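You operate a simulated robot arm through the tools that you are given. There is no shell and no other tool. Be economical: measure what you need, move in short steps, check, and stop when the job is done.

You run a simulated two-armed robot. Do the job below in one go: nothing can be reset, and whatever is moved stays where it is left.

TASK
Take the filter labelled "TYPE 2" from the top of the compressor and put it on the grey top of unit one. Put the yellow bundle on the top of the compressor away on the middle shelf of the roller bench. Put the clear cartridge marked "cyan" from the grey top of unit one on the front of the plate bench and the clear cartridge labelled "black" on the clear half of the green top of unit one. Put the job ticket that says "602" from the green top of unit one on the top shelf of unit one and the job ticket that says "904" on the second shelf by the hall door from the bottom. Pick up the green roller from the steel ledge of the feeder with one hand, pass it to the other hand and put it on the clear half of the green top of unit two. Put the parcel from the grey top of unit two on top of the green card. Push the grille door of unit two shut. Put the grey bottle from the grey top of unit three on the grey top of unit two and the white bottle on the front of the plate bench. Take the can that says "fine" from the green top of unit three and leave it on the top of the proof kit cabinet. Pull the jog table drawer open. Do these in any order. Set down upright: filter, clear cartridge, green roller, bottle, can.

The check looks at the end state, three seconds after you hand in, the way a careful person would. Anything else that was tipped, shoved, dropped, spilled or broken makes it a failure.

THE ROBOT
Two 7-joint arms with two-finger parallel grippers on one trunk, on a base that drives. Base frame: it is fixed to the floor where the robot stands at the start and does not move with it; the origin is under the middle of the robot, x ahead of it, y to its left, z up. Readings come in mm, degrees, newtons and seconds.
The left shoulder is at the start at [20, 113, 997], the right one opposite. With the tool pointing down near the work surface each hand reaches from about 100 to 560 mm from the robot's upright axis, wherever it stands, measured 20 degrees to its own side. Places, roughly: bottle [3250, 2750, 1000]; clear cartridge [1500, 250, 1000]; clear half of the green top of unit one [2800, -600, 1000]; clear half of the green top of unit two [3700, 700, 1000]; filter [500, 0, 750]; front of the plate bench (18x110 cm) [5680, -1020, 900]; green card [2250, 1250, 1000]; green roller (7x7x12 cm) [1100, -2000, 600]; grey can, white can [4750, 2000, 1000]; grey top of unit one [1400, 200, 1000]; grey top of unit two [2400, 1500, 1000]; grille door of unit two [3200, 1300, 400]; job ticket [2750, -500, 1000]; jog table drawer [3400, -4100, 700]; middle shelf of the roller bench (84x22 cm) [5320, 8640, 480]; parcel [2500, 1750, 1000]; second shelf by the hall door [-300, 3000, 500]; top of the proof kit cabinet [4000, 6500, 800]; top shelf of unit one (18x59 cm) [1200, 380, 780]; yellow bundle (10x6x5 cm) [700, 100, 600]. Payload 1.57 kg a hand.
The TCP of each hand is the grasp point between the finger pads, 30 mm short of the fingertips. In the tool frame z runs along the fingers and y along their closing line. Largest opening 80 mm; finger width 17, thickness 12; the body of the gripper, 40 by 82 mm, starts 80 mm behind the TCP.
Orientation is told as [roll, pitch, yaw] about the base's x, y, z axes, in that order, counted from this pose: with the fingers straight down and closing along the base's y, the tool's x points along the base's -x, its y along +y and its z along -z.

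THE INTERFACE
- The arms move only by the tool apply_moves. It takes "left_moves", "right_moves" or both (then of equal length, played together; a hand with none holds still); each is a list of rows, each a list of 3 entries, a list of its own where there are three numbers: the shift along the tool's x, y, z in units of 30 mm (1.0 is 30 mm), then the turn, a rotation vector about the tool's x, y, z in units of 8 degrees (1.0 is 8 degrees), then the closure, from 0 (fully open) to 1 (shut). In form: [[[tx, ty, tz], [wx, wy, wz], gripper], ...]. A call has 1 to 20 rows; each row shifts and turns the commanded pose from where the row before left it, along the tool's axes as they then stand. A call with a number of a shift or a turn outside -1 to 1 is refused whole. A row lasts 0.2 s, in which the tool goes at most 50 mm and 8.6 degrees; a call with a longer step from one row to the next is refused whole, and so is a gripper value outside its range. Where a pose cannot be reached the arm comes as near as it can. A force on the tool above 40 N (or 10 N above the force at the start of the call, whichever is more), or a blocked arm, ends the call early, and 0.2 s more pass. The fingers move at their own pace (about 45 mm/s each) and stop on an object; they squeeze with about 28 N. The grip force told is the motor's: it shows also when the fingers shut on nothing. Time passes only in rows, and 0.2 s behind the last, so rows that do not move let the fingers close. It gives the time, the measured TCP pose, the force on the tool (base axes), the opening and the grip force at its end, in the units of the frame above (readings bear some noise), with the torque about the TCP (base axes, N m) and any sound that the robot's microphone picked up, and new pictures: "show" is both (left out), scene, wrist or none (wrist: the cameras of the hands that moved).
- Cameras (640 x 400 px; columns grow to the right, rows downward): "scene" is now at [95.1, 13.2, 1120.3]; the picture's right is [0.14, -0.99, 0.00], its down [-0.59, -0.08, -0.81] and it looks along [0.80, 0.11, -0.59] (base axes); focal length 293 px, centre (320, 200). "left" rides on the left gripper at [72, 7, -122] in its tool frame; the picture's right is [-0.09, 1.00, 0.00], its down [-0.84, -0.08, -0.54] and it looks along [-0.54, -0.05, 0.84] (tool axes); focal length 238 px, centre (320, 200). "right" rides on the right gripper at [72, -7, -122] in its tool frame; the picture's right is [0.09, 1.00, 0.00], its down [-0.84, 0.08, -0.54] and it looks along [-0.54, 0.05, 0.84] (tool axes); focal length 238 px, centre (320, 200). There is no depth. A picture from a camera that has moved, and an enlarged one, comes with that camera's place and axes in the base frame and with its lens.
- move_column(by): slides the trunk up (or, below 0, down) by that many mm; the arms and the scene camera ride with it, the base frame stays. It gives what a move gives, with no picture.
- steer(legs): drives the robot by 1 to 6 legs, each [ahead, left, turn to the left] in mm, mm and degrees, along the robot's own axes; the way and the turn of a leg run together, so that a leg with both is an arc; at most 1500 mm and 180 degrees a leg. The arms and the cameras ride along, it lands a little off, and it stops where it bumps. It gives what a move gives, and a new picture of the scene camera.
- aim_head(pan, tilt): turns the head with the scene camera to pan (to the left, within 80 degrees either way) and tilt (down, from -29 to 69), counted from straight ahead of the robot. It gives what a move gives, and a new picture of the scene camera.
- zoom(camera, box): a new picture of the part [left, top, right, bottom] of that camera's present view, enlarged. No time passes.
- hand_in(): hands the job in; it is judged then, once.

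Work in short steps. Places have to be worked out from the pictures, the camera data and where the tool is seen: move nearer, look again, correct. Check each grasp and each placing, and mend what went wrong. You have 577 turns and 360 pictures in all, those below and enlarged ones among them. Open the grippers and draw the arms clear of the work before you hand the job in, unless the task says otherwise; then end with one line.

The tools are called as name(argument=value, ...) on one line, values as JSON. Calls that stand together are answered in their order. apply_moves: Moves the arms, as the interface text tells. Its arguments: {"type":"object","properties":{"left_moves":{"type":"array","items":{"type":"array"}},"right_moves":{"type":"array","items":{"type":"array"}},"show":{"type":"string","enum":["both","scene","wrist","none"]}},"required":[]} The other tools are called the same way: move_column (by) slides the trunk up or down; steer (legs) drives the base; aim_head (pan, tilt) turns the head that bears the scene camera; zoom (camera, box) takes an enlarged picture of a part of a camera's view; hand_in () hands the job in.

At the start:

```text
clock: 0.0
left_tcp_pos: [403.2, 168.3, 928.2]
left_orientation: [0.0, 0.0, -0.1]
left_contact_force: [-0.1, 0.5, -1.0]
left_torque: [-0.02, 0.02, -0.01]
left_gripper_width: 80.1
left_finger_force: 0.1
right_tcp_pos: [461.2, -180.9, 876.3]
right_orientation: [0.1, 0.0, -0.1]
right_contact_force: [-0.1, -1.2, -0.1]
right_torque: [0.01, -0.03, -0.01]
right_gripper_width: 79.7
right_finger_force: 0.0
trunk travel left (down, up): [-50.0, 520.0]
robot x, y, heading: [-2.1, -0.6, -0.2]
head pan, tilt: [7.9, 36.3]
```

scene: 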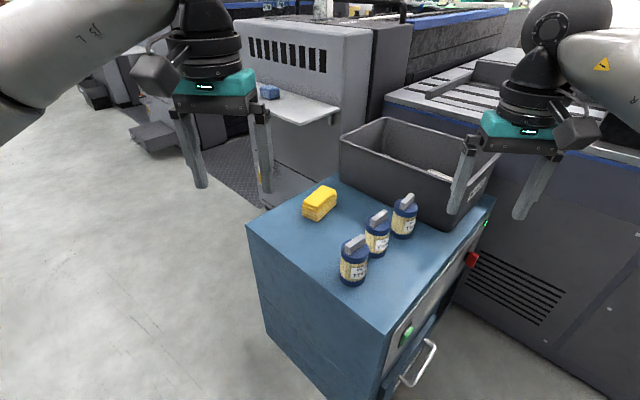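
right: 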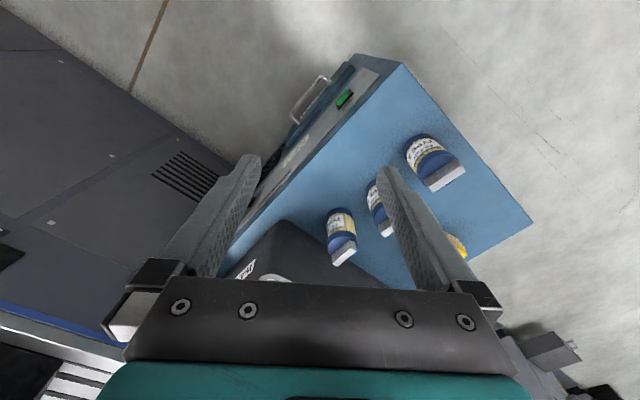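
left: 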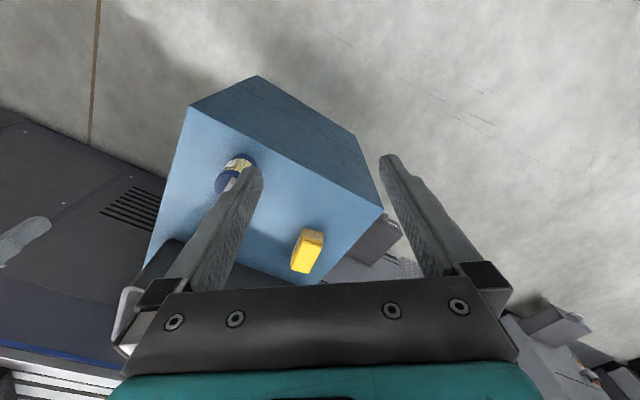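

The compressor in front bears three filters, the yellow bundle and a box. I zoom in to read the labels.

zoom(camera="scene", box=[290, 170, 450, 290])

zoom(camera="right", box=[300, 120, 480, 280])

aim_head(pan=0, tilt=10)

aim_head(pan=60, tilt=15)

aim_head(pan=-60, tilt=15)

```text
3.33 times, centred on (370, 230) of scene
camera zoom: at [95.1, 13.2, 1120.3], right [0.14, -0.99, 0.0], down [-0.59, -0.08, -0.81], along [0.8, 0.11, -0.59], focal length 977 px, centre (153, 100)
```

zoom: 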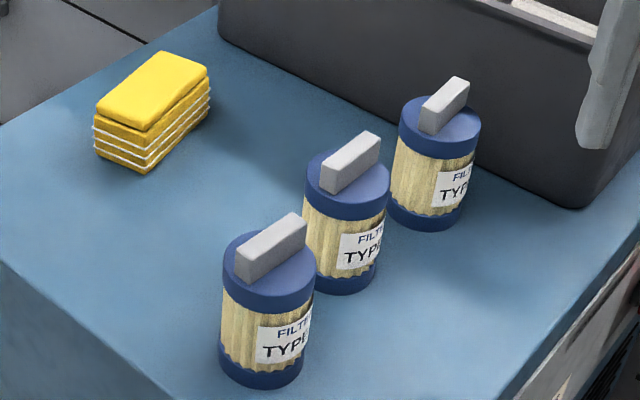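

```text
2.50 times, centred on (390, 200) of right
camera zoom: at [388.8, -187.2, 997.0], right [-0.09, 1.0, 0.0], down [0.84, 0.08, 0.54], along [0.54, 0.05, -0.84], focal length 596 px, centre (145, 200)
```

zoom: 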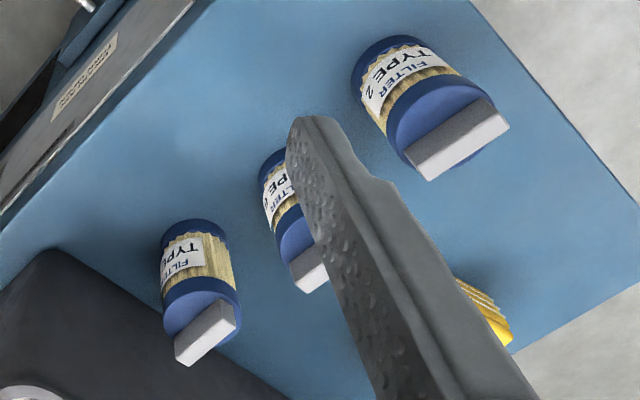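

```text
clock: 0.9
left_tcp_pos: [403.0, 168.2, 927.5]
left_orientation: [0.0, -0.1, 0.0]
left_contact_force: [-0.1, -0.2, 0.0]
left_torque: [-0.01, -0.01, -0.01]
left_gripper_width: 79.9
left_finger_force: 0.0
right_tcp_pos: [461.0, -181.5, 876.4]
right_orientation: [0.0, 0.0, 0.0]
right_contact_force: [0.2, -0.9, -0.9]
right_torque: [-0.01, -0.02, -0.02]
right_gripper_width: 80.0
right_finger_force: 0.1
trunk travel left (down, up): [-50.0, 520.0]
robot x, y, heading: [1.6, 0.0, -0.1]
head pan, tilt: [0.0, 10.0]
camera scene: at [101.6, 1.2, 1162.4], right [0.0, -1.0, 0.0], down [-0.17, 0.0, -0.98], along [0.98, 0.0, -0.17], focal length 293 px, centre (320, 200)
```

scene: 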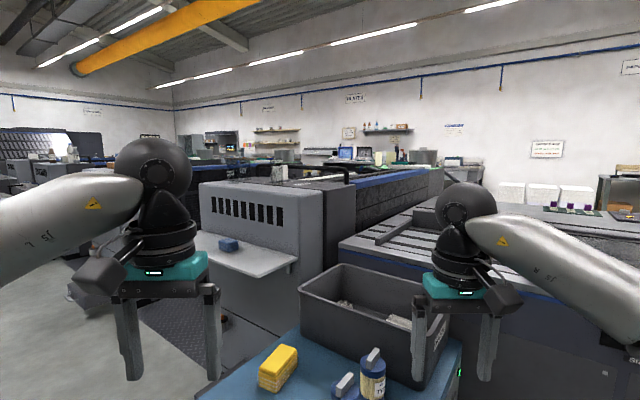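

```text
clock: 2.2
left_tcp_pos: [403.6, 168.2, 928.9]
left_orientation: [0.0, 0.0, 0.1]
left_contact_force: [0.0, 0.1, 0.6]
left_torque: [0.01, 0.0, 0.02]
left_gripper_width: 79.8
left_finger_force: 0.1
right_tcp_pos: [461.1, -180.2, 876.0]
right_orientation: [0.0, -0.1, 0.0]
right_contact_force: [-0.3, -0.3, -0.3]
right_torque: [0.03, -0.02, 0.01]
right_gripper_width: 80.1
right_finger_force: 0.0
trunk travel left (down, up): [-50.0, 520.0]
robot x, y, heading: [0.6, -1.1, -0.0]
head pan, tilt: [60.0, 15.0]
camera scene: at [55.4, 82.1, 1154.3], right [0.87, -0.5, 0.0], down [-0.13, -0.22, -0.97], along [0.48, 0.84, -0.26], focal length 293 px, centre (320, 200)
```

scene: 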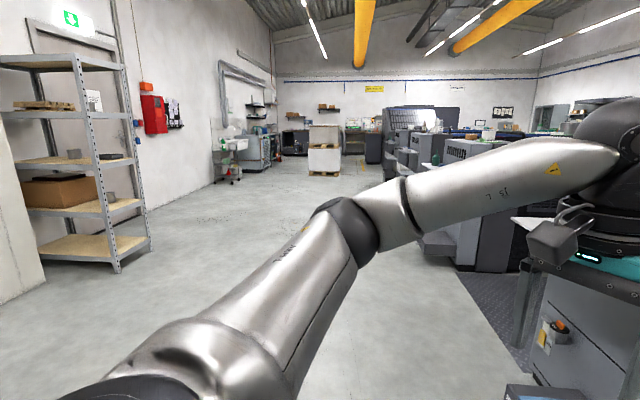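

```text
clock: 4.2
left_tcp_pos: [401.9, 169.2, 928.1]
left_orientation: [0.1, 0.0, 0.1]
left_contact_force: [-0.4, -0.2, 0.3]
left_torque: [-0.03, 0.02, 0.01]
left_gripper_width: 80.0
left_finger_force: 0.0
right_tcp_pos: [461.3, -180.5, 876.4]
right_orientation: [-0.1, 0.0, 0.0]
right_contact_force: [-0.1, -0.4, -0.8]
right_torque: [-0.01, 0.02, -0.01]
right_gripper_width: 79.9
right_finger_force: 0.0
trunk travel left (down, up): [-50.0, 520.0]
robot x, y, heading: [1.2, -3.0, -0.1]
head pan, tilt: [-60.0, 15.0]
camera scene: at [55.3, -79.7, 1154.3], right [-0.87, -0.5, 0.0], down [-0.13, 0.22, -0.97], along [0.48, -0.84, -0.26], focal length 293 px, centre (320, 200)
```

scene: 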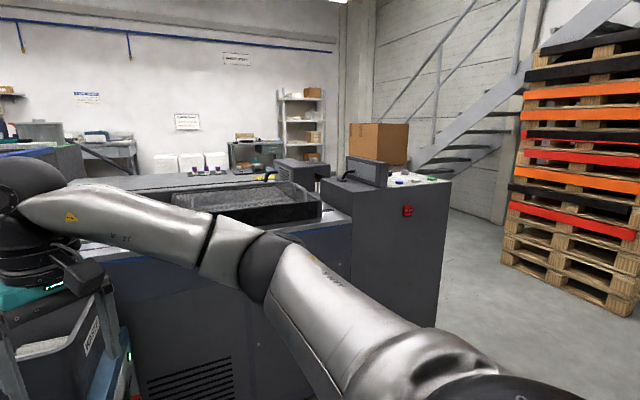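

The front filter is clearly "TYPE 2", around (524, 1), lid z≈686, and the bundle is about (727, 100). I drive round to face the compressor's left face so both are within reach.

steer(legs=[[0, 300, 0], [270, 0, 0], [0, 0, -35]])

aim_head(pan=0, tilt=45)

```text
clock: 9.4
left_tcp_pos: [694.8, 210.6, 928.5]
left_orientation: [0.1, 0.0, -35.0]
left_contact_force: [-0.1, 0.0, -0.1]
left_torque: [0.0, 0.01, -0.01]
left_gripper_width: 80.1
left_finger_force: 0.1
right_tcp_pos: [542.9, -109.4, 875.6]
right_orientation: [0.1, 0.0, -35.0]
right_contact_force: [0.3, -0.7, 0.4]
right_torque: [0.02, 0.02, -0.01]
right_gripper_width: 80.0
right_finger_force: 0.0
trunk travel left (down, up): [-50.0, 520.0]
robot x, y, heading: [269.6, 305.9, -34.9]
head pan, tilt: [-60.0, 15.0]
camera scene: at [266.5, 205.7, 1154.3], right [-1.0, 0.09, 0.0], down [0.02, 0.26, -0.97], along [-0.08, -0.96, -0.26], focal length 293 px, centre (320, 200)
```

scene: 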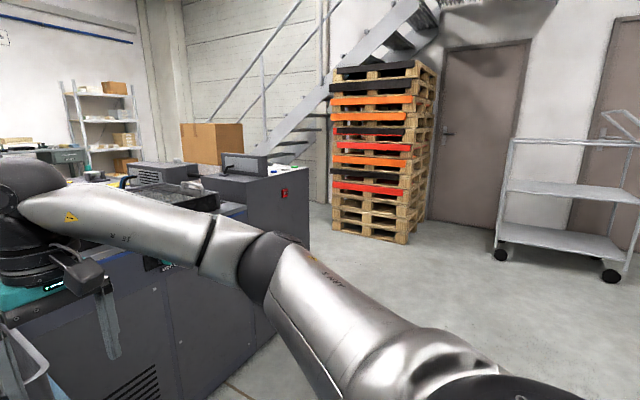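

```text
clock: 10.8
left_tcp_pos: [694.0, 211.2, 928.1]
left_orientation: [0.0, 0.0, -35.0]
left_contact_force: [-0.2, 0.5, -0.6]
left_torque: [0.03, -0.03, 0.04]
left_gripper_width: 80.0
left_finger_force: 0.0
right_tcp_pos: [542.0, -108.1, 874.9]
right_orientation: [-0.1, 0.0, -35.0]
right_contact_force: [0.0, -0.3, 0.0]
right_torque: [0.0, -0.02, 0.06]
right_gripper_width: 80.2
right_finger_force: 0.0
trunk travel left (down, up): [-50.0, 520.0]
robot x, y, heading: [270.2, 301.4, -35.1]
head pan, tilt: [0.0, 45.0]
camera scene: at [341.2, 252.1, 1107.5], right [-0.57, -0.82, 0.0], down [-0.58, 0.41, -0.71], along [0.58, -0.41, -0.71], focal length 293 px, centre (320, 200)
```

scene: 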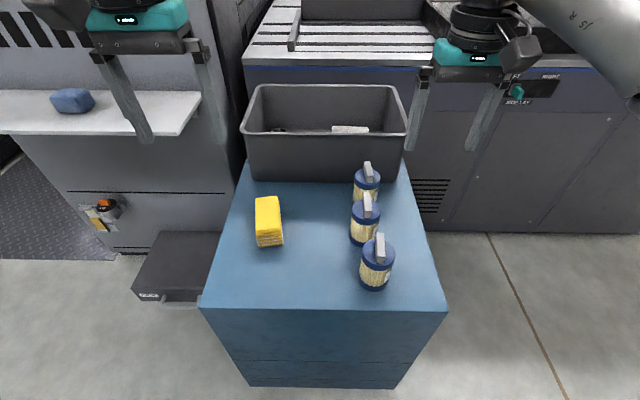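

The filter sits at about (525, 1) and the bundle at (721, 112). I bring both hands above them.

apply_moves(right_moves=[[[0.425, 0.442, 0.528], [0, 0, 0], 0], [[0.425, 0.442, 0.528], [0, 0, 0], 0], [[0.425, 0.442, 0.528], [0, 0, 0], 0], [[0.425, 0.442, 0.528], [0, 0, 0], 0], [[0.425, 0.442, 0.528], [0, 0, 0], 0], [[0.425, 0.442, 0.528], [0, 0, 0], 0]], left_moves=[[[-0.437, -0.366, 0.9], [0, 0, 0], 0], [[-0.437, -0.366, 0.9], [0, 0, 0], 0], [[-0.437, -0.366, 0.9], [0, 0, 0], 0], [[-0.437, -0.366, 0.9], [0, 0, 0], 0], [[-0.437, -0.366, 0.9], [0, 0, 0], 0], [[-0.437, -0.366, 0.9], [0, 0, -1], 0]])

```text
clock: 12.2
left_tcp_pos: [721.5, 111.0, 765.9]
left_orientation: [0.0, 0.2, -26.9]
left_contact_force: [-0.6, 0.4, 0.8]
left_torque: [0.0, -0.02, 0.01]
left_gripper_width: 80.1
left_finger_force: 0.0
right_tcp_pos: [524.7, 3.3, 780.9]
right_orientation: [0.0, 0.1, -35.0]
right_contact_force: [-0.4, 0.1, -0.2]
right_torque: [-0.03, -0.01, -0.02]
right_gripper_width: 79.9
right_finger_force: 0.0
trunk travel left (down, up): [-50.0, 520.0]
robot x, y, heading: [266.7, 303.3, -34.9]
head pan, tilt: [0.0, 45.0]
camera scene: at [341.2, 252.2, 1107.5], right [-0.57, -0.82, 0.0], down [-0.58, 0.41, -0.71], along [0.58, -0.41, -0.71], focal length 293 px, centre (320, 200)
camera right: at [461.0, 37.0, 901.9], right [0.5, 0.87, 0.0], down [0.73, -0.42, 0.54], along [0.47, -0.27, -0.84], focal length 238 px, centre (320, 200)
camera left: at [657.6, 150.7, 886.9], right [0.53, 0.85, 0.0], down [0.71, -0.45, 0.54], along [0.46, -0.29, -0.84], focal length 238 px, centre (320, 200)
```

scene: 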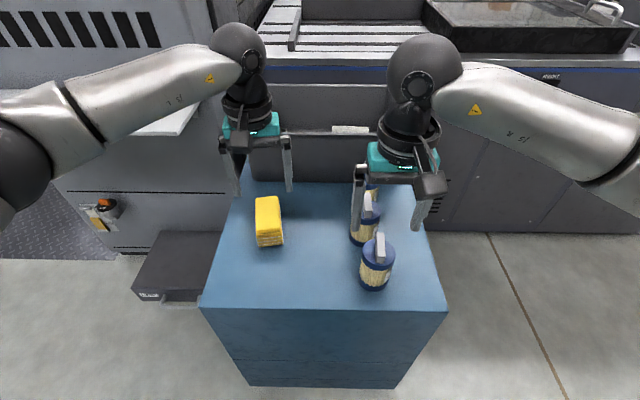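
right: 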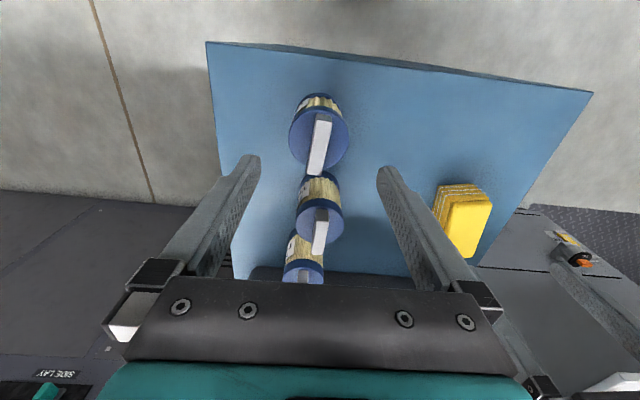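
left: 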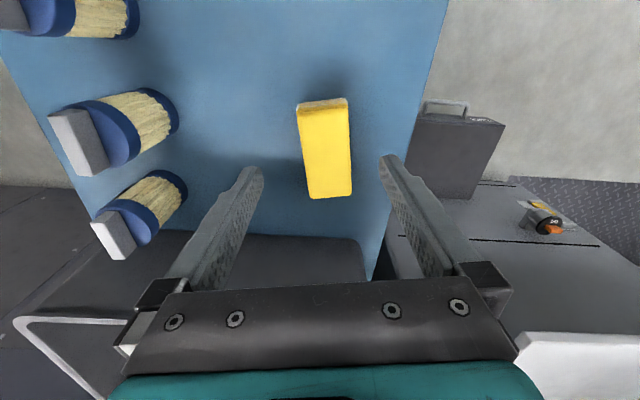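

Right hand is centred over the filter; the left needs ~14 mm outward and a 4° turn. Then I lower both and close.

apply_moves(right_moves=[[[0, 0, 0.9], [0, 0, 0], 0], [[0, 0, 0.9], [0, 0, 0], 0], [[0, 0, 0.9], [0, 0, 0], 0], [[0, 0, 0.9], [0, 0, 0], 0], [[0, 0, 0], [0, 0, 0], 0], [[0, 0, 0], [0, 0, 0], 0.9], [[0, 0, 0], [0, 0, 0], 0.9], [[0, 0, 0], [0, 0, 0], 0.9], [[0, 0, 0], [0, 0, 0], 0.9]], left_moves=[[[-0.46, 0.15, 0], [0, 0, -0.5], 0], [[0, 0, 0.95], [0, 0, 0], 0], [[0, 0, 0.95], [0, 0, 0], 0], [[0, 0, 0.95], [0, 0, 0], 0], [[0, 0, 0.95], [0, 0, 0], 0], [[0, 0, 0.4], [0, 0, 0], 0], [[0, 0, 0], [0, 0, 0], 0.9], [[0, 0, 0], [0, 0, 0], 0.9], [[0, 0, 0], [0, 0, 0], 0.9]])

```text
clock: 14.2
left_tcp_pos: [735.5, 109.2, 639.9]
left_orientation: [0.0, 0.1, -23.0]
left_contact_force: [0.2, 0.5, 0.0]
left_torque: [0.0, -0.07, 0.0]
left_gripper_width: 52.1
left_finger_force: 24.6
right_tcp_pos: [525.2, 1.1, 673.6]
right_orientation: [0.1, 0.0, -35.0]
right_contact_force: [0.1, 0.4, 0.6]
right_torque: [0.01, 0.01, 0.0]
right_gripper_width: 55.8
right_finger_force: 28.2
trunk travel left (down, up): [-50.0, 520.0]
robot x, y, heading: [266.8, 304.2, -34.7]
head pan, tilt: [0.0, 45.0]
camera scene: at [341.3, 252.1, 1107.4], right [-0.57, -0.82, 0.0], down [-0.58, 0.41, -0.71], along [0.58, -0.41, -0.71], focal length 293 px, centre (320, 200)
camera right: at [462.1, 36.0, 794.1], right [0.5, 0.87, 0.0], down [0.73, -0.42, 0.54], along [0.47, -0.27, -0.84], focal length 238 px, centre (320, 200)
camera left: at [670.0, 143.8, 761.0], right [0.47, 0.88, 0.0], down [0.74, -0.4, 0.54], along [0.48, -0.26, -0.84], focal length 238 px, centre (320, 200)
```

scene: 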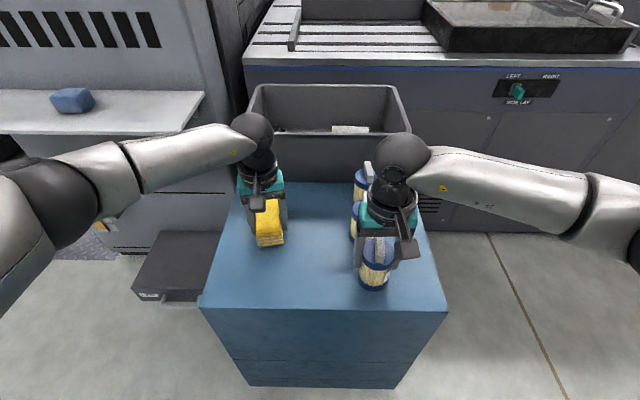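
right: 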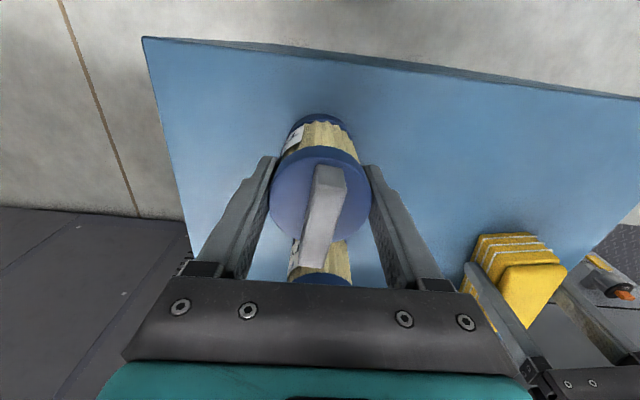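
left: 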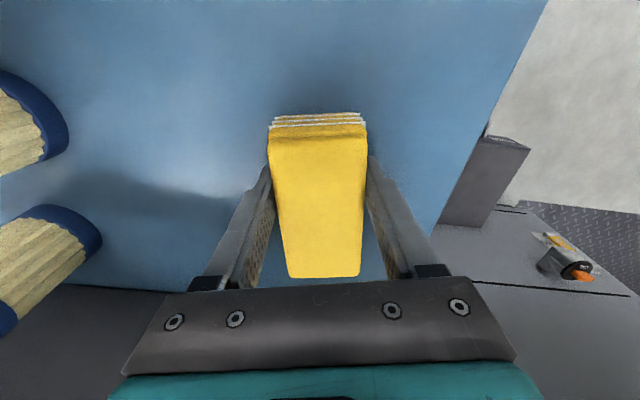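

Both grips hold (56 mm on the filter, 52 mm on the bundle). I raise the trunk to lift them, then look towards unit one.

move_column(by=490)

aim_head(pan=35, tilt=35)

```text
refused: 490 is not a number from -400 to 400
```

```text
clock: 15.2
left_tcp_pos: [736.8, 107.6, 639.4]
left_orientation: [-0.1, 0.0, -23.1]
left_contact_force: [-0.4, 0.0, -1.0]
left_torque: [0.04, -0.02, 0.01]
left_gripper_width: 51.7
left_finger_force: 28.3
right_tcp_pos: [525.8, 0.6, 673.0]
right_orientation: [0.0, 0.0, -35.0]
right_contact_force: [-1.7, 0.4, 0.4]
right_torque: [-0.01, 0.02, -0.02]
right_gripper_width: 55.6
right_finger_force: 27.8
trunk travel left (down, up): [-50.0, 520.0]
robot x, y, heading: [269.6, 303.9, -35.0]
head pan, tilt: [35.0, 35.0]
camera scene: at [362.8, 298.7, 1122.2], right [0.0, -1.0, 0.0], down [-0.57, 0.0, -0.82], along [0.82, 0.0, -0.57], focal length 293 px, centre (320, 200)
```

scene: 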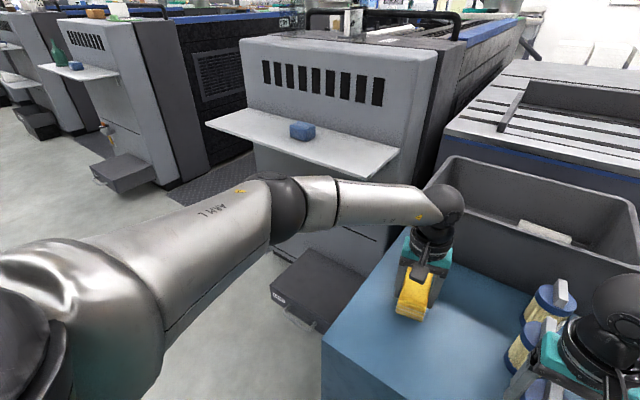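

move_column(by=400)

aim_head(pan=30, tilt=30)

```text
clock: 19.0
left_tcp_pos: [735.5, 108.0, 1038.6]
left_orientation: [0.0, 0.1, -23.0]
left_contact_force: [0.2, -0.4, -1.0]
left_torque: [0.0, 0.04, -0.01]
left_gripper_width: 51.6
left_finger_force: 28.0
right_tcp_pos: [525.7, -0.2, 1071.5]
right_orientation: [0.2, 0.0, -35.1]
right_contact_force: [0.1, 0.0, -0.5]
right_torque: [0.02, -0.01, -0.01]
right_gripper_width: 55.7
right_finger_force: 28.2
trunk travel left (down, up): [-450.0, 120.0]
robot x, y, heading: [267.7, 300.5, -35.1]
head pan, tilt: [35.0, 35.0]
```

```text
clock: 19.6
left_tcp_pos: [736.9, 108.6, 1040.3]
left_orientation: [0.0, 0.0, -23.0]
left_contact_force: [0.3, 0.6, -1.6]
left_torque: [0.0, 0.03, 0.01]
left_gripper_width: 51.2
left_finger_force: 28.2
right_tcp_pos: [524.2, -1.0, 1072.6]
right_orientation: [-0.1, -0.1, -35.0]
right_contact_force: [0.1, -0.4, -3.0]
right_torque: [-0.01, 0.02, 0.0]
right_gripper_width: 56.1
right_finger_force: 27.2
trunk travel left (down, up): [-450.0, 120.0]
robot x, y, heading: [264.7, 301.3, -34.7]
head pan, tilt: [30.0, 30.0]
camera scene: at [364.9, 290.9, 1530.0], right [-0.09, -1.0, 0.0], down [-0.5, 0.04, -0.87], along [0.86, -0.07, -0.5], focal length 293 px, centre (320, 200)
```

scene: 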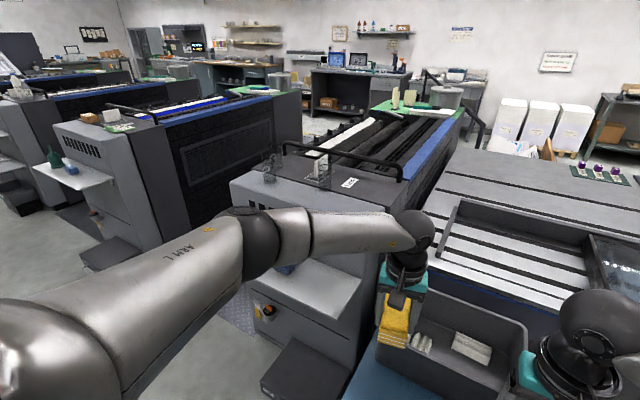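

Unit one's grey top bears the clear cartridges. I strafe left to stand in front of unit one and look.

steer(legs=[[0, 565, 0]])

aim_head(pan=0, tilt=40)

```text
clock: 22.9
left_tcp_pos: [1057.7, 573.7, 1039.1]
left_orientation: [-0.1, 0.0, -22.8]
left_contact_force: [0.7, 0.6, -1.5]
left_torque: [0.0, 0.05, -0.01]
left_gripper_width: 51.2
left_finger_force: 27.8
right_tcp_pos: [848.7, 464.2, 1073.4]
right_orientation: [0.0, 0.0, -34.8]
right_contact_force: [0.1, -0.3, -1.1]
right_torque: [-0.03, 0.01, -0.02]
right_gripper_width: 55.6
right_finger_force: 28.3
trunk travel left (down, up): [-450.0, 120.0]
robot x, y, heading: [592.5, 766.9, -34.6]
head pan, tilt: [30.0, 30.0]
camera scene: at [687.3, 754.2, 1530.0], right [-0.08, -1.0, 0.0], down [-0.5, 0.04, -0.87], along [0.86, -0.07, -0.5], focal length 293 px, centre (320, 200)
```

scene: 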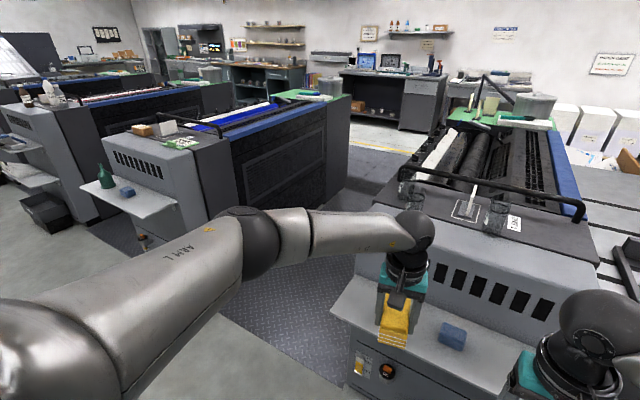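

```text
clock: 23.8
left_tcp_pos: [1057.9, 572.3, 1039.1]
left_orientation: [0.0, -0.1, -22.7]
left_contact_force: [-0.2, -0.9, -1.2]
left_torque: [0.02, 0.02, 0.01]
left_gripper_width: 51.4
left_finger_force: 27.9
right_tcp_pos: [848.4, 464.1, 1072.4]
right_orientation: [0.0, 0.0, -34.7]
right_contact_force: [-0.5, 0.5, -1.7]
right_torque: [0.01, 0.0, 0.02]
right_gripper_width: 55.5
right_finger_force: 28.3
trunk travel left (down, up): [-450.0, 120.0]
robot x, y, heading: [590.3, 764.3, -34.7]
head pan, tilt: [0.0, 40.0]
camera scene: at [666.8, 712.9, 1514.7], right [-0.57, -0.82, 0.0], down [-0.53, 0.37, -0.77], along [0.63, -0.44, -0.64], focal length 293 px, centre (320, 200)
```

scene: 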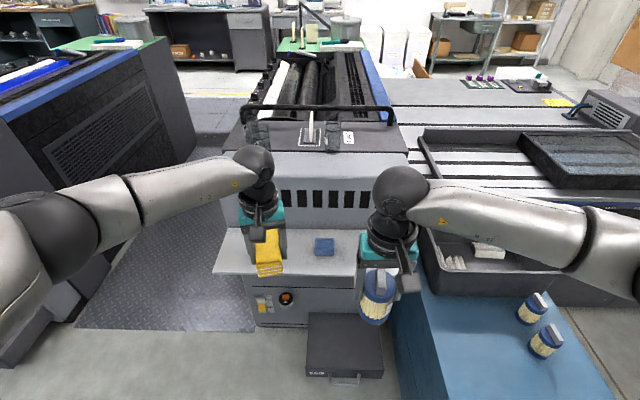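

zoom(camera="scene", box=[220, 90, 420, 215])

```text
3.20 times, centred on (320, 152) of scene
camera zoom: at [666.8, 712.9, 1514.7], right [-0.57, -0.82, 0.0], down [-0.53, 0.37, -0.77], along [0.63, -0.44, -0.64], focal length 938 px, centre (320, 352)
```

zoom: 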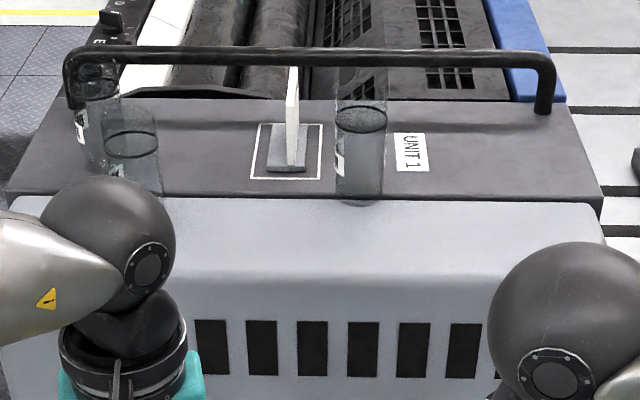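

Three clear cartridges and a white plate stand on the grey top. I need to know my own base's footprint, so I look straight down.

aim_head(pan=0, tilt=69)

```text
clock: 24.8
left_tcp_pos: [1058.5, 571.6, 1039.9]
left_orientation: [-0.1, -0.1, -22.7]
left_contact_force: [0.2, -0.2, -1.7]
left_torque: [0.02, -0.01, 0.02]
left_gripper_width: 51.5
left_finger_force: 27.7
right_tcp_pos: [848.0, 462.4, 1073.6]
right_orientation: [0.0, 0.1, -34.7]
right_contact_force: [0.8, 0.1, -2.1]
right_torque: [-0.02, 0.01, 0.01]
right_gripper_width: 55.5
right_finger_force: 27.9
trunk travel left (down, up): [-450.0, 120.0]
robot x, y, heading: [590.8, 765.2, -34.8]
head pan, tilt: [0.0, 68.8]
camera scene: at [642.9, 729.3, 1478.6], right [-0.57, -0.82, 0.0], down [-0.77, 0.53, -0.36], along [0.3, -0.21, -0.93], focal length 293 px, centre (320, 200)
```

scene: 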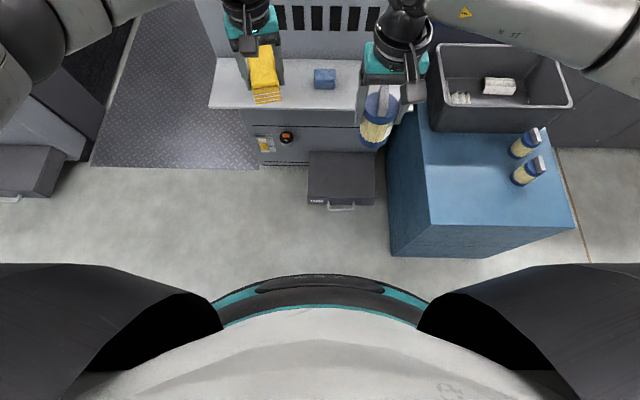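

Base radius looks to be about 250 mm and the gangway between units one and two is about 1 m wide, so I can work from there. First I raise a little more and draw the hands in.

move_column(by=110)

apply_moves(left_moves=[[[0.92, 0.2, 0], [0, 0, 0.5], 0.9], [[0.92, 0.2, 0], [0, 0, 0.5], 0.9], [[0.92, 0.2, 0], [0, 0, 0.5], 0.9], [[0.92, 0.2, 0], [0, 0, 0], 0.9], [[0.92, 0.2, 0], [0, 0, 0], 0.9], [[0.92, 0.2, 0], [0, 0, 0], 0.9]], right_moves=[[[0.5, 0, 0], [0, 0, 0], 0.9], [[0.5, 0, 0], [0, 0, 0], 0.9], [[0.5, 0, 0], [0, 0, 0], 0.9], [[0.5, 0, 0], [0, 0, 0], 0.9], [[0, 0, 0], [0, 0, 0], 0.9], [[0, 0, 0], [0, 0, 0], 0.9]], show="none")

aim_head(pan=0, tilt=30)

steer(legs=[[0, 660, 0], [600, 0, 0]])

```text
clock: 26.2
left_tcp_pos: [1058.2, 572.5, 1150.0]
left_orientation: [0.1, 0.1, -22.7]
left_contact_force: [-0.4, -0.4, -1.2]
left_torque: [0.03, 0.03, 0.03]
left_gripper_width: 51.4
left_finger_force: 27.8
right_tcp_pos: [849.4, 464.0, 1181.9]
right_orientation: [0.0, 0.0, -34.8]
right_contact_force: [0.7, 0.3, -0.7]
right_torque: [0.0, -0.02, 0.0]
right_gripper_width: 55.8
right_finger_force: 27.7
trunk travel left (down, up): [-560.0, 10.0]
robot x, y, heading: [589.3, 764.0, -34.9]
head pan, tilt: [0.0, 68.8]
```

```text
clock: 27.6
left_tcp_pos: [934.3, 688.7, 1150.6]
left_orientation: [0.0, 0.0, -34.7]
left_contact_force: [-0.3, 0.4, -1.2]
left_torque: [0.03, 0.04, -0.02]
left_gripper_width: 51.3
left_finger_force: 28.5
right_tcp_pos: [798.1, 499.5, 1183.0]
right_orientation: [0.0, 0.1, -34.7]
right_contact_force: [-0.3, 0.3, -1.4]
right_torque: [-0.03, -0.02, 0.0]
right_gripper_width: 55.4
right_finger_force: 27.8
trunk travel left (down, up): [-560.0, 10.0]
robot x, y, heading: [591.6, 769.2, -34.8]
head pan, tilt: [0.0, 68.8]
```

```text
clock: 28.6
left_tcp_pos: [935.8, 688.4, 1149.4]
left_orientation: [-0.1, 0.0, -34.7]
left_contact_force: [-0.4, 1.2, -2.0]
left_torque: [-0.02, 0.02, 0.0]
left_gripper_width: 51.3
left_finger_force: 27.8
right_tcp_pos: [799.2, 498.9, 1182.5]
right_orientation: [-0.1, 0.0, -34.7]
right_contact_force: [-0.1, 0.3, -1.2]
right_torque: [0.0, 0.02, 0.01]
right_gripper_width: 55.6
right_finger_force: 27.4
trunk travel left (down, up): [-560.0, 10.0]
robot x, y, heading: [586.6, 766.7, -34.8]
head pan, tilt: [0.0, 30.0]
camera scene: at [671.2, 709.6, 1640.0], right [-0.57, -0.82, 0.0], down [-0.41, 0.29, -0.87], along [0.71, -0.49, -0.5], focal length 293 px, centre (320, 200)
```

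scene: 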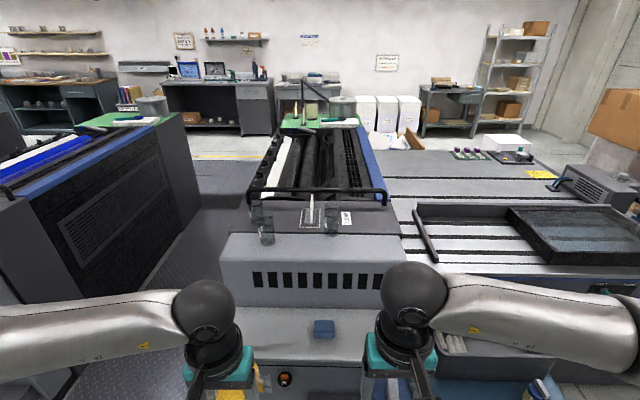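

```text
clock: 35.3
left_tcp_pos: [1807.8, 894.5, 1150.1]
left_orientation: [0.0, 0.1, -34.4]
left_contact_force: [0.8, -0.1, -1.3]
left_torque: [0.03, -0.01, -0.01]
left_gripper_width: 51.4
left_finger_force: 28.0
right_tcp_pos: [1672.5, 705.2, 1182.4]
right_orientation: [0.0, 0.1, -34.3]
right_contact_force: [-0.3, 0.8, -1.5]
right_torque: [0.02, 0.04, -0.03]
right_gripper_width: 55.4
right_finger_force: 27.6
trunk travel left (down, up): [-560.0, 10.0]
robot x, y, heading: [1460.8, 971.8, -34.3]
head pan, tilt: [0.0, 30.0]
camera scene: at [1543.1, 915.5, 1640.0], right [-0.57, -0.82, 0.0], down [-0.41, 0.28, -0.87], along [0.71, -0.49, -0.5], focal length 293 px, centre (320, 200)
```

scene: 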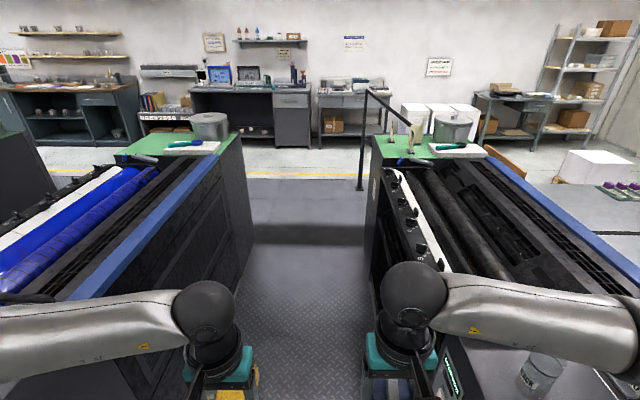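

I'm in the gangway mouth. I look right at unit one's grey top.

aim_head(pan=-60, tilt=40)

zoom(camera="scene", box=[150, 80, 400, 240])

```text
clock: 36.6
left_tcp_pos: [1806.3, 895.2, 1149.8]
left_orientation: [0.0, 0.1, -34.4]
left_contact_force: [0.6, 0.1, -1.4]
left_torque: [0.02, -0.04, 0.0]
left_gripper_width: 51.4
left_finger_force: 28.1
right_tcp_pos: [1671.7, 704.0, 1184.3]
right_orientation: [0.1, 0.1, -34.4]
right_contact_force: [1.2, 0.1, -1.6]
right_torque: [0.01, 0.01, 0.01]
right_gripper_width: 55.5
right_finger_force: 28.1
trunk travel left (down, up): [-560.0, 10.0]
robot x, y, heading: [1459.9, 974.9, -34.4]
head pan, tilt: [-60.0, 40.0]
camera scene: at [1461.7, 882.2, 1624.7], right [-1.0, 0.08, 0.0], down [0.05, 0.64, -0.77], along [-0.06, -0.76, -0.64], focal length 293 px, centre (320, 200)
```

scene: 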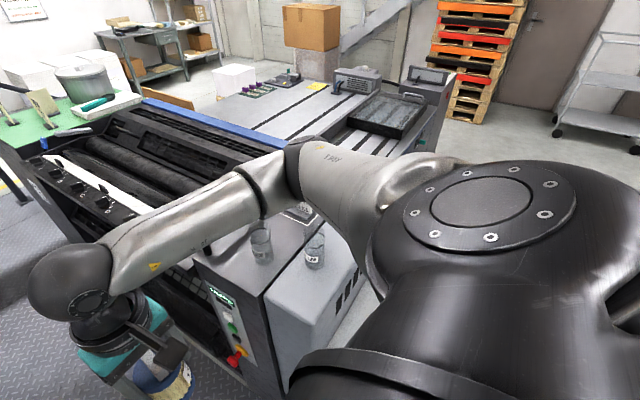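

```text
2.50 times, centred on (275, 160) of scene
camera zoom: at [1461.7, 882.2, 1624.7], right [-1.0, 0.08, 0.0], down [0.05, 0.64, -0.77], along [-0.06, -0.76, -0.64], focal length 733 px, centre (432, 300)
```

zoom: 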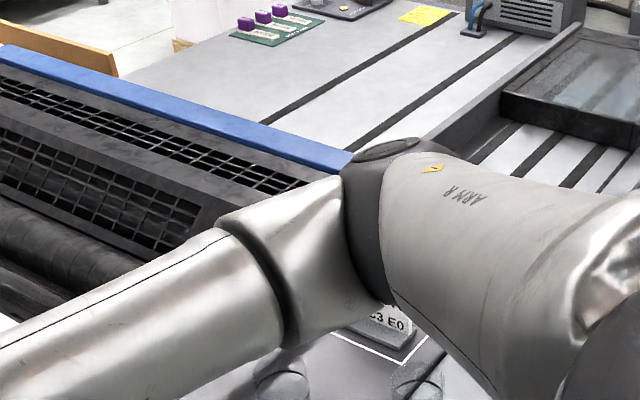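

steer(legs=[[330, 20, 0], [0, 0, -90]])

aim_head(pan=0, tilt=45)

zoom(camera="scene", box=[220, 80, 460, 230])

```text
clock: 42.6
left_tcp_pos: [1669.1, 455.6, 1149.1]
left_orientation: [0.0, 0.0, -124.5]
left_contact_force: [0.4, 0.3, -1.5]
left_torque: [0.05, -0.03, 0.0]
left_gripper_width: 51.4
left_finger_force: 27.6
right_tcp_pos: [1479.4, 589.7, 1182.8]
right_orientation: [0.0, 0.0, -124.5]
right_contact_force: [0.2, 0.0, -1.1]
right_torque: [0.0, 0.0, 0.0]
right_gripper_width: 55.6
right_finger_force: 27.9
trunk travel left (down, up): [-560.0, 10.0]
robot x, y, heading: [1749.1, 801.0, -124.4]
head pan, tilt: [-60.0, 40.0]
camera scene: at [1653.9, 799.7, 1624.7], right [0.08, 1.0, 0.0], down [0.64, -0.05, -0.77], along [-0.76, 0.06, -0.64], focal length 293 px, centre (320, 200)
```

scene: 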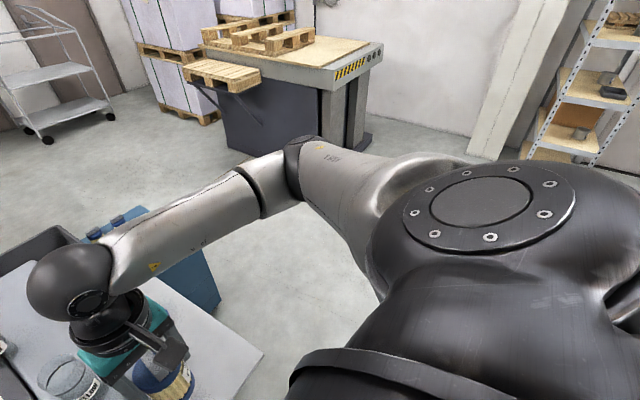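

```text
clock: 43.9
left_tcp_pos: [1669.2, 453.4, 1149.4]
left_orientation: [0.0, 0.2, -124.6]
left_contact_force: [0.0, -0.1, -1.5]
left_torque: [0.05, -0.02, -0.03]
left_gripper_width: 51.2
left_finger_force: 28.3
right_tcp_pos: [1480.4, 589.4, 1182.9]
right_orientation: [-0.1, 0.0, -124.6]
right_contact_force: [-0.1, -0.1, -1.5]
right_torque: [-0.01, 0.0, -0.02]
right_gripper_width: 55.5
right_finger_force: 27.5
trunk travel left (down, up): [-560.0, 10.0]
robot x, y, heading: [1743.3, 801.0, -124.5]
head pan, tilt: [0.0, 45.0]
camera scene: at [1692.4, 725.9, 1617.5], right [-0.82, 0.57, 0.0], down [0.4, 0.58, -0.71], along [-0.4, -0.58, -0.71], focal length 293 px, centre (320, 200)
```

scene: 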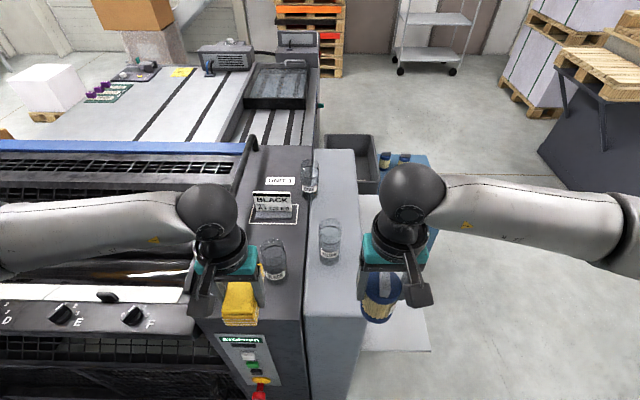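

```text
2.67 times, centred on (340, 155) of scene
camera zoom: at [1692.4, 725.9, 1617.5], right [-0.82, 0.57, 0.0], down [0.4, 0.58, -0.71], along [-0.4, -0.58, -0.71], focal length 782 px, centre (267, 320)
```

zoom: 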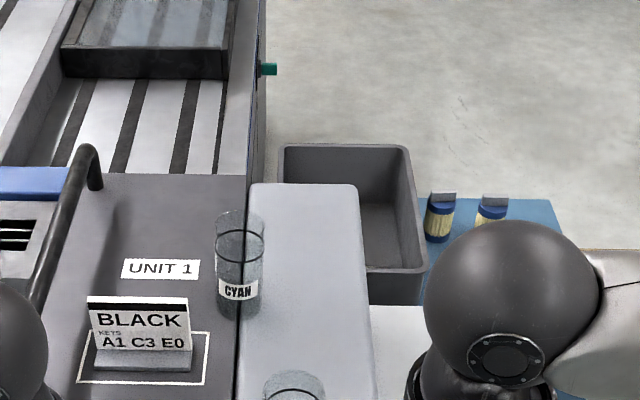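

zoom(camera="scene", box=[250, 210, 350, 290])

```text
5.00 times, centred on (300, 250) of scene
camera zoom: at [1692.4, 725.9, 1617.5], right [-0.82, 0.57, 0.0], down [0.4, 0.58, -0.71], along [-0.4, -0.58, -0.71], focal length 1466 px, centre (420, -50)
```

zoom: 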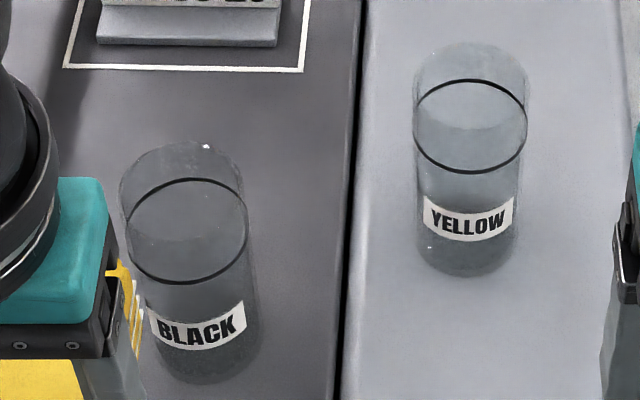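

Labels read: CYAN is far, BLACK near left, YELLOW on the light strip; the signboard is just a sign. Surface z ≈ 1014. I move the right hand to a free spot near the gangway edge, well short of YELLOW, and lower partway.

apply_moves(right_moves=[[[-0.9, 0.55, 0], [0, 0, 0], 0.9], [[-0.9, 0.55, 0], [0, 0, 0], 0.9], [[-0.9, 0.55, 0], [0, 0, 0], 0.9], [[0, 0, 0.9], [0, 0, 0], 0.9], [[0, 0, 0.9], [0, 0, 0], 0.9], [[0, 0, 0.4], [0, 0, 0], 0.9]])

```text
clock: 45.3
left_tcp_pos: [1668.9, 453.9, 1148.7]
left_orientation: [0.0, 0.1, -124.5]
left_contact_force: [-0.4, 0.0, -1.3]
left_torque: [0.0, -0.03, 0.0]
left_gripper_width: 51.3
left_finger_force: 27.9
right_tcp_pos: [1472.9, 496.0, 1117.0]
right_orientation: [0.1, 0.0, -124.7]
right_contact_force: [0.7, 0.8, -0.6]
right_torque: [-0.02, -0.04, -0.05]
right_gripper_width: 55.8
right_finger_force: 27.9
trunk travel left (down, up): [-560.0, 10.0]
robot x, y, heading: [1747.9, 798.2, -124.4]
head pan, tilt: [0.0, 45.0]
camera scene: at [1692.4, 726.1, 1617.5], right [-0.82, 0.57, 0.0], down [0.4, 0.58, -0.71], along [-0.4, -0.58, -0.71], focal length 293 px, centre (320, 200)
camera right: at [1508.4, 558.9, 1237.8], right [0.87, -0.49, 0.0], down [-0.41, -0.73, 0.54], along [-0.27, -0.47, -0.84], focal length 238 px, centre (320, 200)
```

scene: 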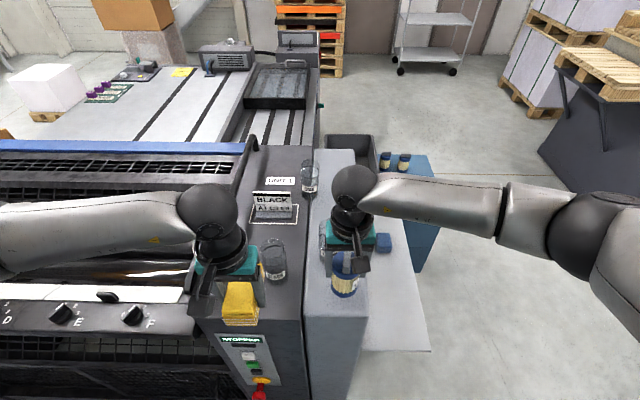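
right: 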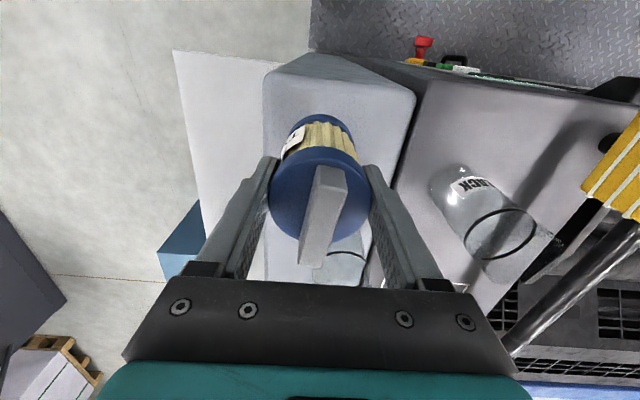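

Over the light strip with yellow clear beyond. I lower to near contact.

apply_moves(right_moves=[[[0, 0, 0.4], [0, 0, 0], 0.9], [[0, 0, 0.4], [0, 0, 0], 0.9], [[0, 0, 0], [0, 0, 0], 0.9]])

```text
clock: 46.1
left_tcp_pos: [1668.4, 454.0, 1150.8]
left_orientation: [0.1, 0.1, -124.7]
left_contact_force: [0.4, -0.6, -1.5]
left_torque: [0.02, 0.0, -0.03]
left_gripper_width: 51.6
left_finger_force: 27.7
right_tcp_pos: [1473.2, 496.2, 1092.2]
right_orientation: [0.0, 0.1, -124.6]
right_contact_force: [-0.3, -0.2, -1.6]
right_torque: [0.04, 0.0, -0.03]
right_gripper_width: 55.5
right_finger_force: 28.4
trunk travel left (down, up): [-560.0, 10.0]
robot x, y, heading: [1745.9, 799.0, -124.4]
head pan, tilt: [0.0, 45.0]
camera scene: at [1692.5, 725.8, 1617.4], right [-0.82, 0.57, 0.0], down [0.4, 0.58, -0.71], along [-0.4, -0.58, -0.71], focal length 293 px, centre (320, 200)
camera right: at [1508.9, 558.7, 1213.8], right [0.87, -0.49, 0.0], down [-0.41, -0.73, 0.54], along [-0.27, -0.47, -0.84], focal length 238 px, centre (320, 200)
```

scene: 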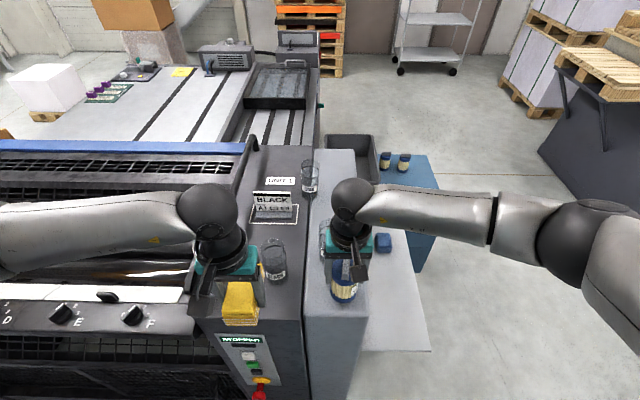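
right: 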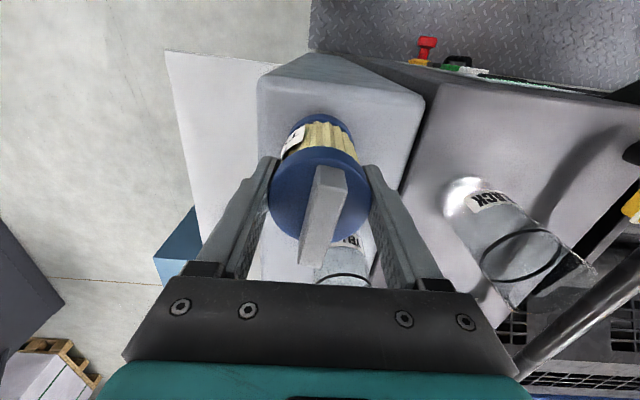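

apply_moves(right_moves=[[[0, 0, 0.1], [0, 0, 0], 0.9], [[0, 0, 0.1], [0, 0, 0], 0.9]], show="none")

apply_moves(right_moves=[[[0, 0, 0.1], [0, 0, 0], 0.9], [[0, 0, 0.1], [0, 0, 0], 0.9]], show="none")

```text
clock: 46.7
left_tcp_pos: [1669.7, 455.0, 1149.7]
left_orientation: [-0.1, 0.1, -124.6]
left_contact_force: [-0.9, 0.3, -1.8]
left_torque: [0.02, 0.0, 0.02]
left_gripper_width: 51.4
left_finger_force: 27.9
right_tcp_pos: [1473.2, 495.3, 1086.8]
right_orientation: [0.1, 0.0, -124.6]
right_contact_force: [0.2, 0.5, -1.6]
right_torque: [0.01, 0.01, -0.02]
right_gripper_width: 55.4
right_finger_force: 28.3
trunk travel left (down, up): [-560.0, 10.0]
robot x, y, heading: [1746.5, 801.4, -124.5]
head pan, tilt: [0.0, 45.0]
```

```text
clock: 47.3
left_tcp_pos: [1668.4, 454.3, 1148.4]
left_orientation: [-0.1, 0.0, -124.6]
left_contact_force: [-0.1, -0.3, -2.0]
left_torque: [-0.02, 0.01, 0.03]
left_gripper_width: 51.5
left_finger_force: 27.6
right_tcp_pos: [1473.0, 495.2, 1080.8]
right_orientation: [0.0, 0.0, -124.7]
right_contact_force: [-0.6, 0.4, 0.0]
right_torque: [-0.02, 0.0, -0.01]
right_gripper_width: 55.5
right_finger_force: 28.0
trunk travel left (down, up): [-560.0, 10.0]
robot x, y, heading: [1747.7, 799.2, -124.6]
head pan, tilt: [0.0, 45.0]
```

apply_moves(right_moves=[[[0, 0, 0.1], [0, 0, 0], 0.9], [[0, 0, 0], [0, 0, 0], 0.9]], show="none")

apply_moves(right_moves=[[[0, 0, 0.1], [0, 0, 0], 0.9], [[0, 0, 0], [0, 0, 0], 0.9]], show="wrist")

```text
clock: 47.9
left_tcp_pos: [1668.6, 454.5, 1148.9]
left_orientation: [0.0, 0.1, -124.5]
left_contact_force: [0.6, -0.2, -1.5]
left_torque: [0.01, 0.02, 0.0]
left_gripper_width: 51.4
left_finger_force: 28.1
right_tcp_pos: [1474.0, 496.8, 1077.1]
right_orientation: [-0.1, 0.0, -124.5]
right_contact_force: [0.2, -0.9, -0.1]
right_torque: [0.03, -0.05, -0.03]
right_gripper_width: 55.6
right_finger_force: 27.6
trunk travel left (down, up): [-560.0, 10.0]
robot x, y, heading: [1744.3, 802.1, -124.5]
head pan, tilt: [0.0, 45.0]
```

```text
clock: 48.5
left_tcp_pos: [1668.6, 455.6, 1149.6]
left_orientation: [-0.1, 0.1, -124.6]
left_contact_force: [-0.3, 0.3, -1.2]
left_torque: [0.04, -0.02, -0.01]
left_gripper_width: 51.5
left_finger_force: 28.3
right_tcp_pos: [1474.4, 494.9, 1076.0]
right_orientation: [0.0, -0.1, -124.7]
right_contact_force: [-1.5, 2.1, 11.3]
right_torque: [0.26, 0.04, 0.02]
right_gripper_width: 55.8
right_finger_force: 27.6
trunk travel left (down, up): [-560.0, 10.0]
robot x, y, heading: [1747.2, 799.2, -124.5]
head pan, tilt: [0.0, 45.0]
camera right: at [1508.7, 558.7, 1197.1], right [0.87, -0.49, 0.0], down [-0.41, -0.73, 0.54], along [-0.27, -0.47, -0.84], focal length 238 px, centre (320, 200)
```

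right: 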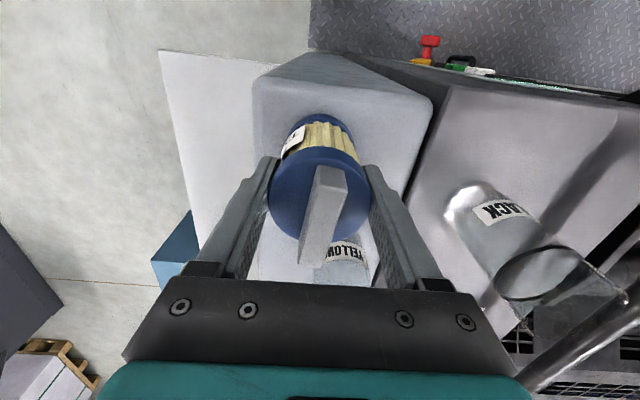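

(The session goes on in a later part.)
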